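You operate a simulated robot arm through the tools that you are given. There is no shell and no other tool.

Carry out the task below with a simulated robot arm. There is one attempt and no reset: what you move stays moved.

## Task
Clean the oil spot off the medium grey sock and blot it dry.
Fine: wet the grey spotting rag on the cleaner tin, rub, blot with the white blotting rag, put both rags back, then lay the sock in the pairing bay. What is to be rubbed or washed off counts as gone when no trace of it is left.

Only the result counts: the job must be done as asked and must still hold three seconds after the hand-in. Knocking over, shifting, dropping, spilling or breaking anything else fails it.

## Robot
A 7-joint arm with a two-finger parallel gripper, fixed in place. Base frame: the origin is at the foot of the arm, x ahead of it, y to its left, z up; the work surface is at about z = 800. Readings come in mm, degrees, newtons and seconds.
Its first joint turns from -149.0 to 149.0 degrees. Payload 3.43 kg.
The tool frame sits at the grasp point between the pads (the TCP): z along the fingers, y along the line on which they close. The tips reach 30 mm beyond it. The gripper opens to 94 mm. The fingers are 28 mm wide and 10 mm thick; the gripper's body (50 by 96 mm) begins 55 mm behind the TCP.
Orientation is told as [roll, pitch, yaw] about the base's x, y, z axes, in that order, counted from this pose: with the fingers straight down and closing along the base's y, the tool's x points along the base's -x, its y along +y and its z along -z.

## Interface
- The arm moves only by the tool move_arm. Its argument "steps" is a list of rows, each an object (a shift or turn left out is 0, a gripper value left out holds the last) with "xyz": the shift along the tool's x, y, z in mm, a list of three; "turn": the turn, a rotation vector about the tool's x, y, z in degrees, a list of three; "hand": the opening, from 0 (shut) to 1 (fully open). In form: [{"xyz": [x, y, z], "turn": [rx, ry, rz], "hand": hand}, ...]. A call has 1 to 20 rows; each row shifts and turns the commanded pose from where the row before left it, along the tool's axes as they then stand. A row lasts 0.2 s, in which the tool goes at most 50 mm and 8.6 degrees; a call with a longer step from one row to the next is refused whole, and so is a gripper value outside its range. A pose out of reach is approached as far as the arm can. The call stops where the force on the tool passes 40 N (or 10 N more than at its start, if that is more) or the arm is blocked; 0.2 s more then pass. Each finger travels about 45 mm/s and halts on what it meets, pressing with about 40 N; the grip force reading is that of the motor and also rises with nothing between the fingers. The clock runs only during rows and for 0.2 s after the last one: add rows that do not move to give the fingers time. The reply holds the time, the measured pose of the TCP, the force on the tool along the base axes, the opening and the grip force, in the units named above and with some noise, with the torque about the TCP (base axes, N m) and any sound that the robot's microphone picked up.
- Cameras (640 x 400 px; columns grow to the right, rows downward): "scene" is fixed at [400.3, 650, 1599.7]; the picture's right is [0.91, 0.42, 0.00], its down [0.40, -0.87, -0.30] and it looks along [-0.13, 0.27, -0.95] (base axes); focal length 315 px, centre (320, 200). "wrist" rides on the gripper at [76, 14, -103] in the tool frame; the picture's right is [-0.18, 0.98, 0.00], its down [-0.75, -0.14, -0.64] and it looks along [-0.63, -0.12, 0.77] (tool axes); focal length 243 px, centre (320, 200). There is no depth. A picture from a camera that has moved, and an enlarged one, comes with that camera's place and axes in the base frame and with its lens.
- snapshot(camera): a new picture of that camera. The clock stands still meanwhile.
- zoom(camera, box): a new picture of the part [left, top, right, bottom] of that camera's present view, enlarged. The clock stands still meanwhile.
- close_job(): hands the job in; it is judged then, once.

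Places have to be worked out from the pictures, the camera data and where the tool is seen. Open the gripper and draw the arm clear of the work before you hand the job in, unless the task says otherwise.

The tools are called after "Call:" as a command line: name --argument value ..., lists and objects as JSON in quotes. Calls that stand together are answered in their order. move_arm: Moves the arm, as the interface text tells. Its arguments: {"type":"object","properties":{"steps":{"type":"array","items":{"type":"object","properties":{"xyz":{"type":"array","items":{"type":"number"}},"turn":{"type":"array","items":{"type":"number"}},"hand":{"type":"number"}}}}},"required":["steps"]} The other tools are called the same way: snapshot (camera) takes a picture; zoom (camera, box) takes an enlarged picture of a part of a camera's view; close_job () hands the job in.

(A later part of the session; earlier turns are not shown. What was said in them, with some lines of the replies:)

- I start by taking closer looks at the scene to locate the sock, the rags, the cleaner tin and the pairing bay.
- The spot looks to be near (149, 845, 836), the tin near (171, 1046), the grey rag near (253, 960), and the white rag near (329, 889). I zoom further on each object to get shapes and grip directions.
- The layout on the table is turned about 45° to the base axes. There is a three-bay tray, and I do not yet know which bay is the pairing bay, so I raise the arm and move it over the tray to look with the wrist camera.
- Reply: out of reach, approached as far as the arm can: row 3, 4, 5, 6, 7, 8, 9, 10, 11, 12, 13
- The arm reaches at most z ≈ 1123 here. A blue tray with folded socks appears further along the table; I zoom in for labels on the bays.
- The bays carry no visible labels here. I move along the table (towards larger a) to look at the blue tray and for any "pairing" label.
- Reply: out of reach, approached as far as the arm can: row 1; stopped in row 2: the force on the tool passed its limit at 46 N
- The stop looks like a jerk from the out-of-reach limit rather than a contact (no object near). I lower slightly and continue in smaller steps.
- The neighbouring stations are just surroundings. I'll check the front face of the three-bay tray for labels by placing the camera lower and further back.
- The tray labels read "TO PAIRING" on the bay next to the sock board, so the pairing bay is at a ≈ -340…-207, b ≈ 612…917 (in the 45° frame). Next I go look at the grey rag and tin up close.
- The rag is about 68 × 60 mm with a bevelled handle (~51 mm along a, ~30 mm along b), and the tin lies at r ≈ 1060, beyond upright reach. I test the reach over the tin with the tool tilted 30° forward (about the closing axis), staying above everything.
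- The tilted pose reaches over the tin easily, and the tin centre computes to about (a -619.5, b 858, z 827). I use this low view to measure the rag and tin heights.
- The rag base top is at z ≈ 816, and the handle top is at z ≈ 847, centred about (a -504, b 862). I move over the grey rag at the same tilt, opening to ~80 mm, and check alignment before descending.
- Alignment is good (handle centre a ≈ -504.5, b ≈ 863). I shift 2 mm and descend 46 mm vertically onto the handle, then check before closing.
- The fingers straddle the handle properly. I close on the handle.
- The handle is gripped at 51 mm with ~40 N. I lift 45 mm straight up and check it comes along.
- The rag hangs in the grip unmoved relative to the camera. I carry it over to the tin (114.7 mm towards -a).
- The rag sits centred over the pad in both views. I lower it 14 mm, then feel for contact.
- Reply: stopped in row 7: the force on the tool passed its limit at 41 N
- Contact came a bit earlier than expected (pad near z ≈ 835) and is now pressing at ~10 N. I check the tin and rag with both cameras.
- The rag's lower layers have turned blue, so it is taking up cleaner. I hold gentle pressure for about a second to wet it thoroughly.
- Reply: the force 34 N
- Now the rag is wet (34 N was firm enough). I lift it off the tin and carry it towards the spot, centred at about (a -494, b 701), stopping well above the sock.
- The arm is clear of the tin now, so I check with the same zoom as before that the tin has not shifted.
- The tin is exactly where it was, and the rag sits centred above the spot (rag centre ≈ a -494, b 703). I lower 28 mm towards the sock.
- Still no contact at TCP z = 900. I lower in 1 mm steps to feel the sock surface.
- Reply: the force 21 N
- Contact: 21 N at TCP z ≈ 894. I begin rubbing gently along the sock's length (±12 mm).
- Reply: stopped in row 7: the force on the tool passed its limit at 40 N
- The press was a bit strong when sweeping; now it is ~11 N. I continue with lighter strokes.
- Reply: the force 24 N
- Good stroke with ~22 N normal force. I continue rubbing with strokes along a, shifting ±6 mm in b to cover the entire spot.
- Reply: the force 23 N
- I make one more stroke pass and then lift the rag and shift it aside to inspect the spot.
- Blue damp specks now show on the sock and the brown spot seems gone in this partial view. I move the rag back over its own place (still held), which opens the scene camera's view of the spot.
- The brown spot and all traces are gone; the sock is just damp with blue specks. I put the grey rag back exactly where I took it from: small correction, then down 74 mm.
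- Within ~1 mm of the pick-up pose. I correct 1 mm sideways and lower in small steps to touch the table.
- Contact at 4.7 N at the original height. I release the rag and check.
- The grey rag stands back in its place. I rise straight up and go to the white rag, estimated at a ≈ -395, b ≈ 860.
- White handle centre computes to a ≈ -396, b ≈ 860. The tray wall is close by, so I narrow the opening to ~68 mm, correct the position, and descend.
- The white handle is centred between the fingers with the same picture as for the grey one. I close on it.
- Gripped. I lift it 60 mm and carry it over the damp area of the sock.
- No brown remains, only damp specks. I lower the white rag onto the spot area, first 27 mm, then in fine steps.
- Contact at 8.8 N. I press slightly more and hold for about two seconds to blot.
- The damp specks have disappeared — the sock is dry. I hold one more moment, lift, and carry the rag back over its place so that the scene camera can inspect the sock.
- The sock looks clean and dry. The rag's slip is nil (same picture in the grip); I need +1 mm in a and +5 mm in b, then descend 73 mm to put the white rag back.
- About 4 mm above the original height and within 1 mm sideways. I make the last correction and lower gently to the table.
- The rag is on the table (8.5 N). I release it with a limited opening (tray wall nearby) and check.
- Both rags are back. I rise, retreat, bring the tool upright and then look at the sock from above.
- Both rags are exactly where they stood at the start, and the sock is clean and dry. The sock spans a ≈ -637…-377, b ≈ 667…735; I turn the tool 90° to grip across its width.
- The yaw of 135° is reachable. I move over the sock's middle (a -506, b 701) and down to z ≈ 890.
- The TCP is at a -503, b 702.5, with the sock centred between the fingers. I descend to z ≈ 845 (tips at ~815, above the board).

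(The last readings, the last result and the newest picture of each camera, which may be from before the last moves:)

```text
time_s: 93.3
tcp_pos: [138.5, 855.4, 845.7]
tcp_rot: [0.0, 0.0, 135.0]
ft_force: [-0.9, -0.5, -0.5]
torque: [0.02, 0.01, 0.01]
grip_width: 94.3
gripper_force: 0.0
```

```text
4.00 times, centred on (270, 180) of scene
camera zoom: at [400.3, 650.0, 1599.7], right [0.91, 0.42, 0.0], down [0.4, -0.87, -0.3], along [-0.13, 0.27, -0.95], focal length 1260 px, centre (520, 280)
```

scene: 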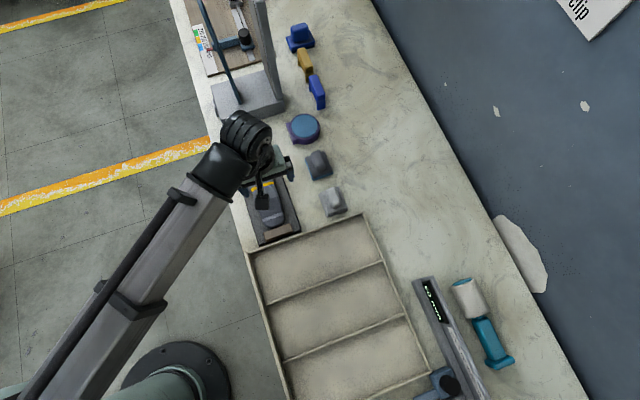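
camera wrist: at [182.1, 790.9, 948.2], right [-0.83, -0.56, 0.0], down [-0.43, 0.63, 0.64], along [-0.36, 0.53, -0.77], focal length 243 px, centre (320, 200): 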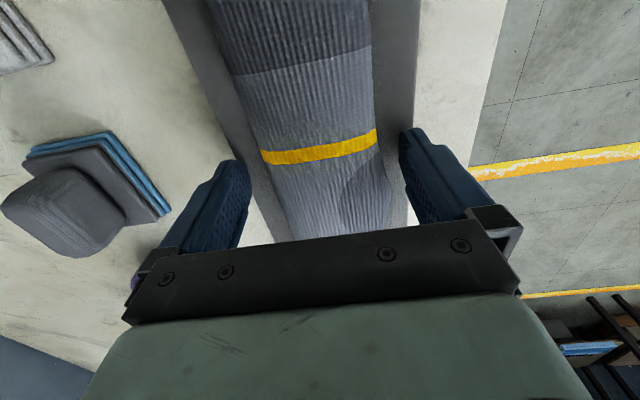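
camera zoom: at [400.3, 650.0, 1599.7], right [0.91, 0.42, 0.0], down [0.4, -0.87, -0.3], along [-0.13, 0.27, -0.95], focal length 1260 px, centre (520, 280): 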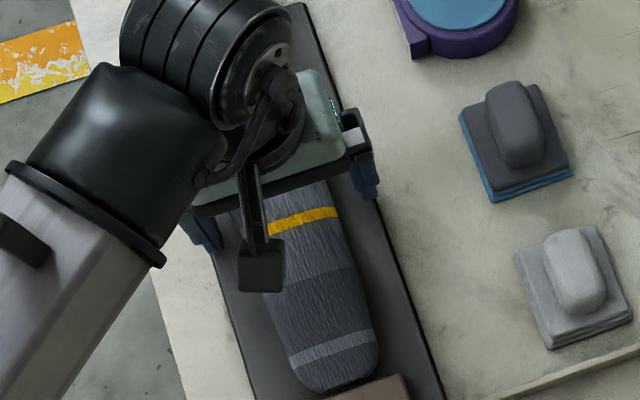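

The sock is centred between the fingers. I close gently on it.

Call:
move_arm --steps '[{"hand": 0.8}, {"hand": 0.6}, {"hand": 0.4}, {"hand": 0.0}, {}, {}, {}]'

Call:
snapshot --camera "wrist"

```text
time_s: 94.9
tcp_pos: [137.0, 854.1, 845.1]
tcp_rot: [0.0, 0.0, 135.0]
ft_force: [0.0, -0.5, 0.9]
torque: [-0.02, 0.03, 0.03]
grip_width: 52.7
gripper_force: 39.7
```

```text
taken
camera wrist: at [182.1, 790.9, 948.4], right [-0.83, -0.56, 0.0], down [-0.43, 0.63, 0.64], along [-0.36, 0.53, -0.77], focal length 243 px, centre (320, 200)
```

wrist: 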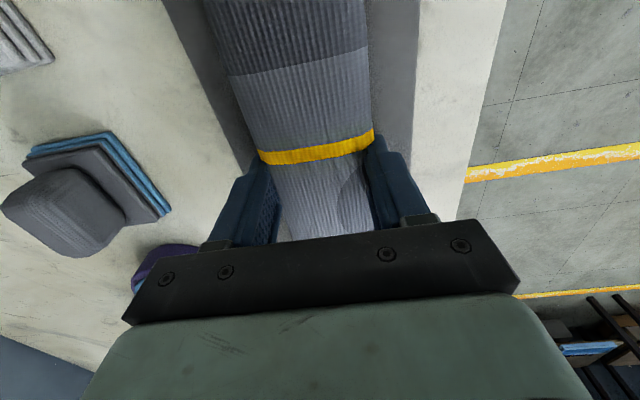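

Gripped at 52.7 mm with 40 N. I lift slowly by 12 mm and check that the sock comes along.

Call:
move_arm --steps '[{"xyz": [0, 0, -1]}, {"xyz": [0, 0, -2]}, {"xyz": [0, 0, -3]}, {"xyz": [0, 0, -4]}, {"xyz": [0, 0, -2]}, {}]'

Call:
snapshot --camera "wrist"

Call:
zoom --camera "scene" --box '[210, 110, 330, 250]'

```text
time_s: 96.3
tcp_pos: [137.1, 854.1, 858.3]
tcp_rot: [0.1, 0.0, 135.1]
ft_force: [-0.7, 0.2, -1.5]
torque: [-0.01, 0.0, 0.0]
grip_width: 52.5
gripper_force: 40.0
```

```text
taken
camera wrist: at [182.0, 790.6, 960.2], right [-0.83, -0.56, 0.0], down [-0.43, 0.63, 0.64], along [-0.36, 0.53, -0.77], focal length 243 px, centre (320, 200)
```

wrist: 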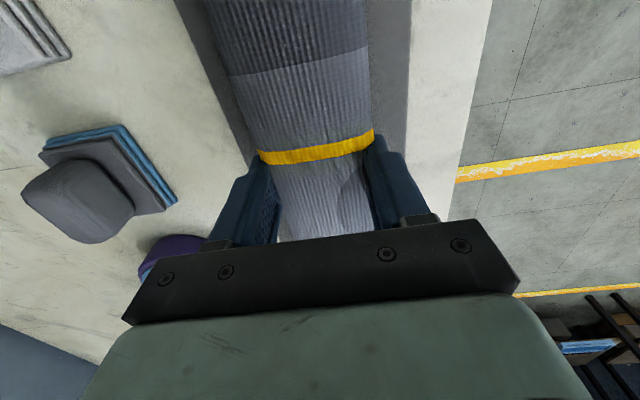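

```text
2.86 times, centred on (270, 180) of scene
camera zoom: at [400.3, 650.0, 1599.7], right [0.91, 0.42, 0.0], down [0.4, -0.87, -0.3], along [-0.13, 0.27, -0.95], focal length 900 px, centre (463, 257)
```

zoom: 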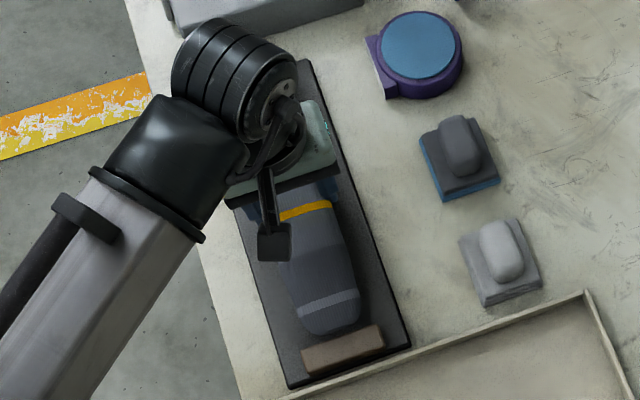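

The sock lifts rigidly with the gripper. I raise it another 90 mm and carry it across above the pairing bay.

Call:
move_arm --steps '[{"xyz": [0, 0, -4]}, {"xyz": [0, 0, -8]}, {"xyz": [0, 0, -12]}, {"xyz": [0, 0, -14]}, {"xyz": [0, 0, -14]}, {"xyz": [0, 0, -14]}, {"xyz": [0, 0, -12]}, {"xyz": [0, 0, -8]}, {"xyz": [0, 0, -4]}, {"xyz": [8, -2.2, 0]}, {"xyz": [16, -4.4, 0]}, {"xyz": [24, -6.5, 0]}, {"xyz": [26, -7.1, 0]}, {"xyz": [26, -7.1, 0]}, {"xyz": [26, -7.1, 0]}, {"xyz": [26, -7.1, 0]}, {"xyz": [26, -7.1, 0]}, {"xyz": [24, -6.5, 0]}, {"xyz": [20, -5.4, 0]}, {"xyz": [13, -3.5, 0]}]'

Call:
snapshot --camera "scene"

```text
time_s: 100.5
tcp_pos: [349.0, 733.9, 947.9]
tcp_rot: [0.0, 0.0, 135.0]
ft_force: [0.4, 0.6, -0.3]
torque: [0.02, 0.0, 0.0]
grip_width: 52.9
gripper_force: 39.8
```

```text
taken
```

scene: 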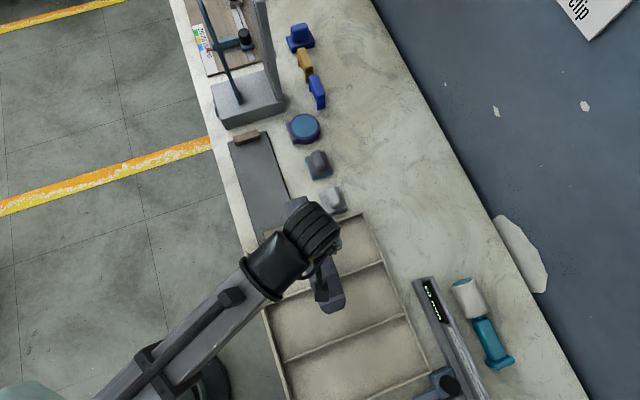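

The sock is over the bay. I turn it 90° (yaw 135° → 45°) so it lies along the bay.

Call:
move_arm --steps '[{"turn": [0, 0, 4]}, {"turn": [0, 0, 7]}, {"turn": [0, 0, 8]}, {"turn": [0, 0, 8]}, {"turn": [0, 0, 8]}, {"turn": [0, 0, 8]}, {"turn": [0, 0, 8]}, {"turn": [0, 0, 8]}, {"turn": [0, 0, 8]}, {"turn": [0, 0, 8]}, {"turn": [0, 0, 8]}, {"turn": [0, 0, 5]}, {"turn": [0, 0, 2]}, {}]'

Call:
snapshot --camera "wrist"

Call:
snapshot --camera "scene"

```text
time_s: 103.5
tcp_pos: [350.0, 733.5, 945.6]
tcp_rot: [0.0, 0.0, 44.9]
ft_force: [0.7, -0.8, -0.4]
torque: [0.02, -0.01, -0.02]
grip_width: 52.6
gripper_force: 40.1
```

```text
taken
camera wrist: at [286.3, 689.7, 1049.8], right [-0.56, 0.83, 0.0], down [0.63, 0.43, 0.64], along [0.53, 0.36, -0.77], focal length 243 px, centre (320, 200)
```

wrist: 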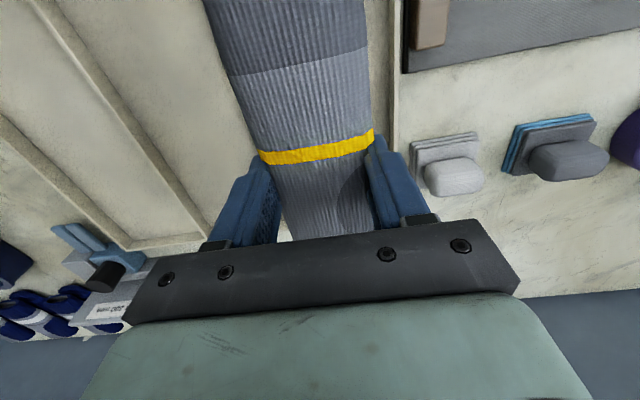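

```text
taken
```

scene: 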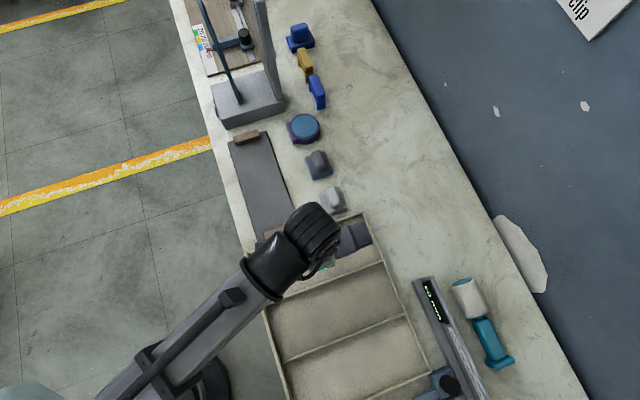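

Call:
zoom --camera "wrist" --box '[0, 0, 420, 250]'

Call:
zoom --camera "scene" --box '[230, 190, 410, 320]'

```text
1.52 times, centred on (210, 125) of wrist
camera zoom: at [286.3, 689.7, 1049.8], right [-0.56, 0.83, 0.0], down [0.63, 0.43, 0.64], along [0.53, 0.36, -0.77], focal length 370 px, centre (488, 314)
```

zoom: 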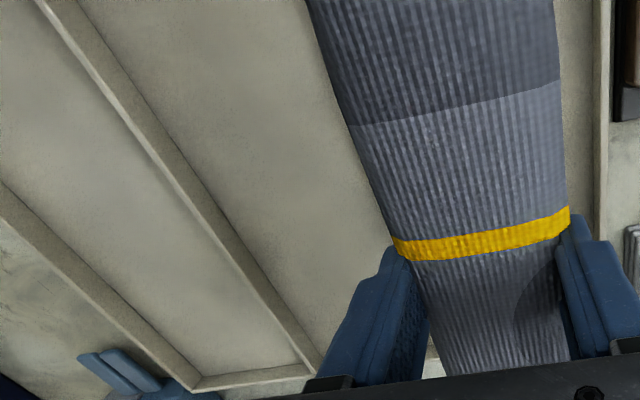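

```text
3.08 times, centred on (320, 255) of scene
camera zoom: at [400.3, 650.0, 1599.7], right [0.91, 0.42, 0.0], down [0.4, -0.87, -0.3], along [-0.13, 0.27, -0.95], focal length 969 px, centre (320, 31)
```

zoom: 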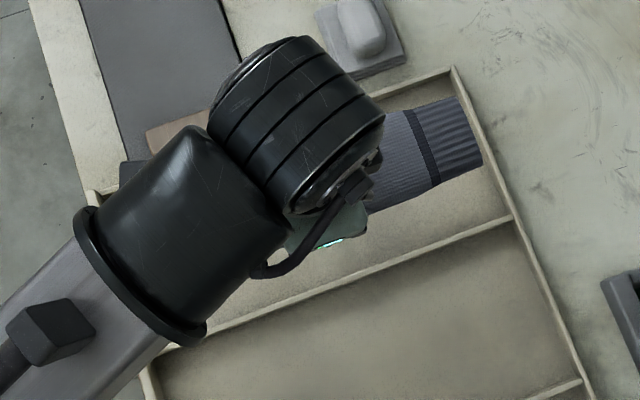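

The sock is aligned with the pairing bay (walls at a ≈ -338 and -207; sock spans b ≈ 630–890). I shift 5 mm further in and lower by 92 mm.

Call:
move_arm --steps '[{"xyz": [-2, 0, 3]}, {"xyz": [-3, 0, 7]}, {"xyz": [0, 0, 11]}, {"xyz": [0, 0, 13]}, {"xyz": [0, 0, 13]}, {"xyz": [0, 0, 13]}, {"xyz": [0, 0, 12]}, {"xyz": [0, 0, 10]}, {"xyz": [0, 0, 6]}, {"xyz": [0, 0, 4]}, {}]'

Call:
snapshot --camera "wrist"

Call:
zoom --camera "scene" --box '[230, 190, 410, 320]'

```text
time_s: 105.9
tcp_pos: [353.2, 736.5, 856.4]
tcp_rot: [0.1, 0.2, 45.0]
ft_force: [-0.1, 0.9, -0.6]
torque: [0.0, 0.02, -0.03]
grip_width: 52.4
gripper_force: 40.1
```

```text
taken
camera wrist: at [289.0, 693.3, 958.3], right [-0.56, 0.83, 0.0], down [0.63, 0.43, 0.64], along [0.53, 0.36, -0.77], focal length 243 px, centre (320, 200)
```

wrist: 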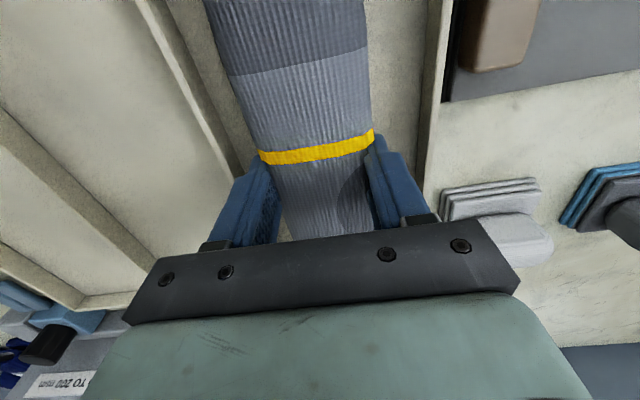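

```text
3.08 times, centred on (320, 255) of scene
camera zoom: at [400.3, 650.0, 1599.7], right [0.91, 0.42, 0.0], down [0.4, -0.87, -0.3], along [-0.13, 0.27, -0.95], focal length 969 px, centre (320, 31)
```

zoom: 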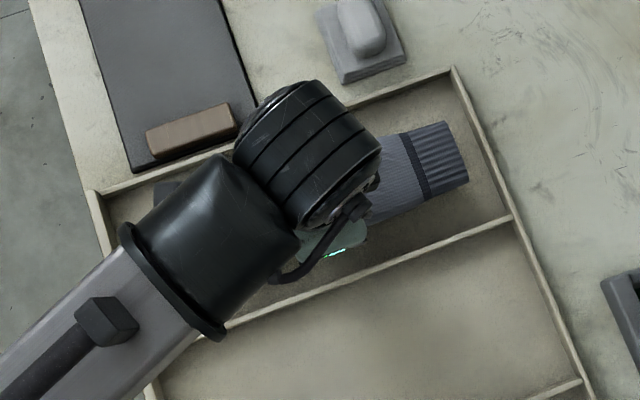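

The sock hangs inside the bay outline with room on all sides. I lower 12 mm and then feel for the floor.

Call:
move_arm --steps '[{"xyz": [0, 0, 4]}, {"xyz": [0, 0, 4]}, {"xyz": [0, 0, 2]}, {"xyz": [0, 0, 1]}, {"xyz": [0, 0, 1]}, {}]'

```text
time_s: 107.3
tcp_pos: [353.0, 735.6, 843.1]
tcp_rot: [0.0, 0.0, 45.1]
ft_force: [-0.1, -0.7, -0.7]
torque: [0.0, -0.03, 0.01]
grip_width: 52.5
gripper_force: 39.8
```

Call:
move_arm --steps '[{"xyz": [0, 0, 1]}, {"xyz": [0, 0, 1]}, {"xyz": [0, 0, 1]}, {}]'

```text
time_s: 108.3
tcp_pos: [353.1, 736.7, 841.3]
tcp_rot: [-0.1, 0.0, 45.0]
ft_force: [0.0, -0.7, -0.4]
torque: [-0.02, -0.02, 0.03]
grip_width: 53.0
gripper_force: 40.1
```

Call:
move_arm --steps '[{"xyz": [0, 0, 1]}, {"xyz": [0, 0, 1]}, {}]'

```text
time_s: 109.1
tcp_pos: [352.6, 738.0, 839.0]
tcp_rot: [-0.1, 0.1, 45.0]
ft_force: [0.5, -0.2, 3.8]
torque: [-0.13, 0.14, -0.01]
grip_width: 53.0
gripper_force: 40.3
```

Contact with the bay floor (3.8 N). I open the fingers moderately (80 mm, staying inside the bay walls) and check.

Call:
move_arm --steps '[{"hand": 0.65}, {"hand": 0.75}, {"hand": 0.85}, {}, {}]'

Call:
snapshot --camera "wrist"

```text
time_s: 110.3
tcp_pos: [352.2, 738.1, 837.7]
tcp_rot: [-0.1, 0.0, 45.0]
ft_force: [-0.2, 0.0, -0.5]
torque: [0.0, 0.02, 0.01]
grip_width: 79.7
gripper_force: 0.0
```

```text
taken
camera wrist: at [289.2, 693.8, 941.1], right [-0.56, 0.83, 0.0], down [0.63, 0.43, 0.64], along [0.53, 0.36, -0.77], focal length 243 px, centre (320, 200)
```

wrist: 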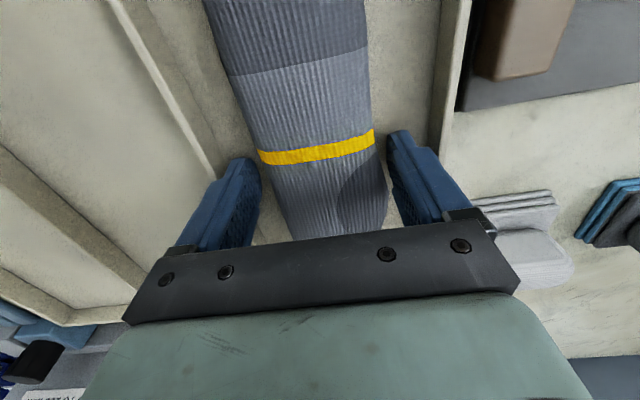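

The fingers are free of the sock and inside the walls. I rise straight up, then retreat clear of the work.

Call:
move_arm --steps '[{"xyz": [0, 0, -2]}, {"xyz": [0, 0, -5]}, {"xyz": [0, 0, -10]}, {"xyz": [0, 0, -15]}, {"xyz": [0, 0, -20]}, {"xyz": [0, 0, -20]}, {"xyz": [0, 0, -20]}, {"xyz": [0, 0, -20]}, {"xyz": [0, 0, -20]}, {"xyz": [0, 0, -15]}, {"xyz": [5, -10, -10]}, {"xyz": [5, -20, 0]}, {"xyz": [5, -25, 0]}, {"xyz": [5, -25, 0]}, {"xyz": [5, -25, 0]}, {"xyz": [5, -25, 0]}, {"xyz": [5, -25, 0]}, {"xyz": [5, -20, 0]}, {"xyz": [3, -10, 0]}, {}]'

Call:
snapshot --camera "scene"

Call:
snapshot --camera "wrist"

```text
time_s: 114.5
tcp_pos: [452.4, 574.8, 995.1]
tcp_rot: [-0.1, 0.0, 45.1]
ft_force: [0.0, -0.4, 0.2]
torque: [-0.01, 0.02, -0.03]
grip_width: 79.8
gripper_force: 0.1
```

```text
taken
```

scene: 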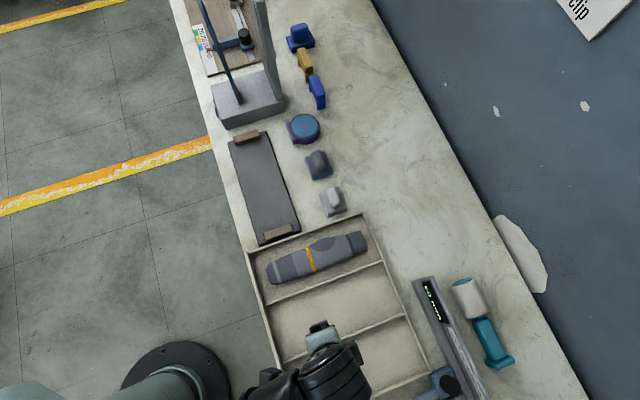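

```text
taken
camera wrist: at [389.4, 531.3, 1098.4], right [-0.56, 0.83, 0.0], down [0.63, 0.43, 0.64], along [0.53, 0.36, -0.77], focal length 243 px, centre (320, 200)
```

wrist: 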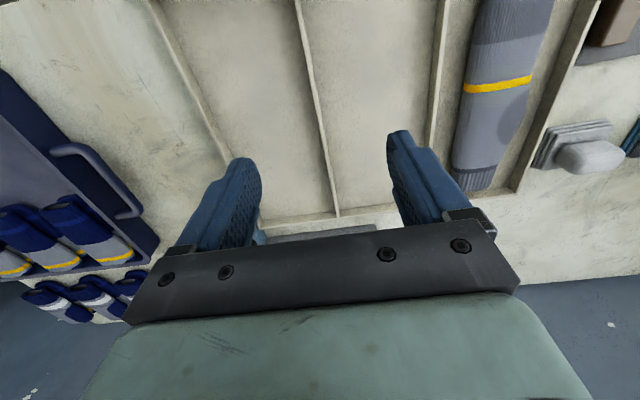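

Call:
zoom --camera "scene" --box '[240, 200, 400, 310]'

Call:
zoom --camera "scene" --box '[220, 100, 380, 250]'

Call:
zoom --camera "scene" --box '[262, 222, 372, 292]'

```text
3.64 times, centred on (320, 255) of scene
camera zoom: at [400.3, 650.0, 1599.7], right [0.91, 0.42, 0.0], down [0.4, -0.87, -0.3], along [-0.13, 0.27, -0.95], focal length 1145 px, centre (320, 0)
```

zoom: 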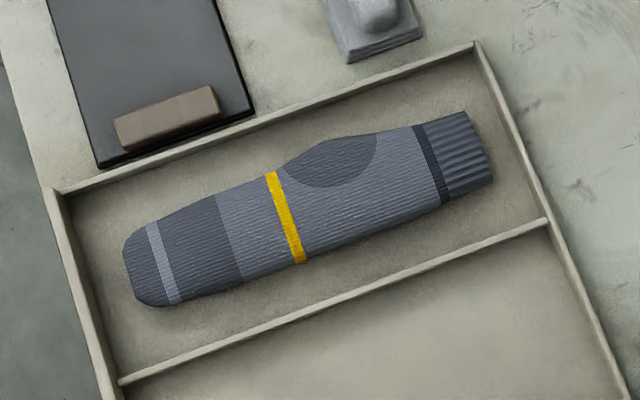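

```text
2.67 times, centred on (300, 175) of scene
camera zoom: at [400.3, 650.0, 1599.7], right [0.91, 0.42, 0.0], down [0.4, -0.87, -0.3], along [-0.13, 0.27, -0.95], focal length 840 px, centre (373, 267)
```

zoom: 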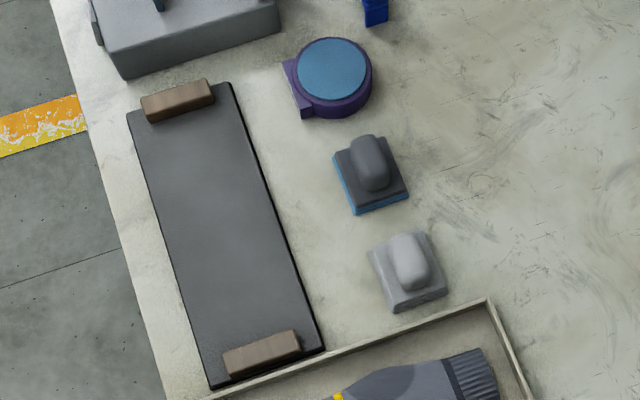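

```text
5.71 times, centred on (317, 257) of scene
camera zoom: at [400.3, 650.0, 1599.7], right [0.91, 0.42, 0.0], down [0.4, -0.87, -0.3], along [-0.13, 0.27, -0.95], focal length 1800 px, centre (337, -126)
```

zoom: 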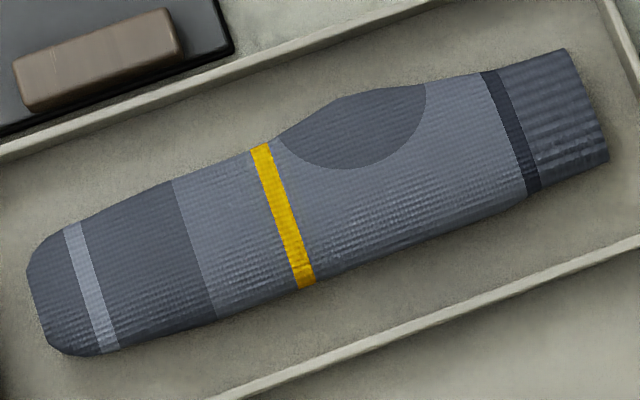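

The sock is clean and dry, lying in the TO PAIRING bay, and the rags, tin, board and blocks are at their original places. I open the gripper fully and draw the arm a bit further back before handing in.

Call:
move_arm --steps '[{"xyz": [5, -5, -5], "hand": 1.0}, {"xyz": [12, -12, -10]}, {"xyz": [14, -14, -12]}, {"xyz": [14, -14, -12]}, {"xyz": [12, -12, -10]}, {"xyz": [8, -8, -6]}, {"xyz": [4, -4, -3]}, {}, {}, {}]'

Call:
snapshot --camera "scene"

```text
time_s: 116.7
tcp_pos: [453.6, 478.6, 1052.6]
tcp_rot: [0.0, 0.0, 45.0]
ft_force: [-0.3, -0.6, 0.4]
torque: [0.01, -0.04, 0.02]
grip_width: 94.0
gripper_force: 0.1
```

```text
taken
```

scene: 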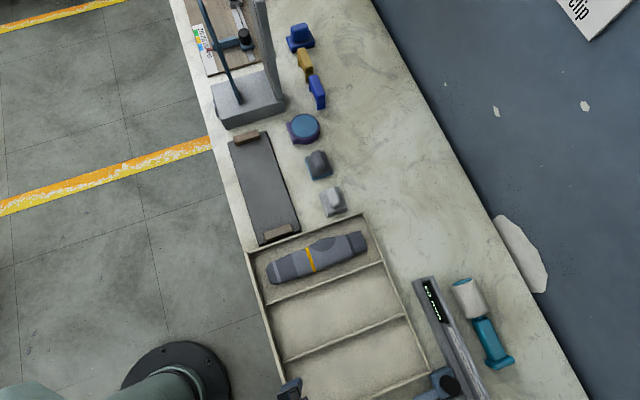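

Everything is in place: the sock is clean and dry in the pairing bay, both rags are back, the gripper is open and the arm is clear. I hand the job in.

Call:
close_job

```text
The job is handed in.
```

The oil spot is off the medium grey sock, and the sock is dry and lying in the "TO PAIRING" bay. I have handed the job in; it gave no verdict back.

- **Spot:** I wet the grey rag on the cleaner tin until its lower layers turned blue, then rubbed the whole spot. The pictures afterwards show no brown left.
- **Blotting:** the damp specks left on the sock disappeared after one press with the white rag.
- **Rags:** both are back where they stood, matching the starting pictures. The grey rag's lower layers are still blue from the cleaner.
- **Everything else:** the tin, the sock board and its end blocks show no shift in the last pictures. The gripper is open and the arm is clear of the work.

Early on, one move stopped on the 40 N force limit in free air, with nothing near the tool. The limit also stopped one press on the tin and one rubbing stroke. The tin had not moved afterwards, and I carried on with lighter pressure.
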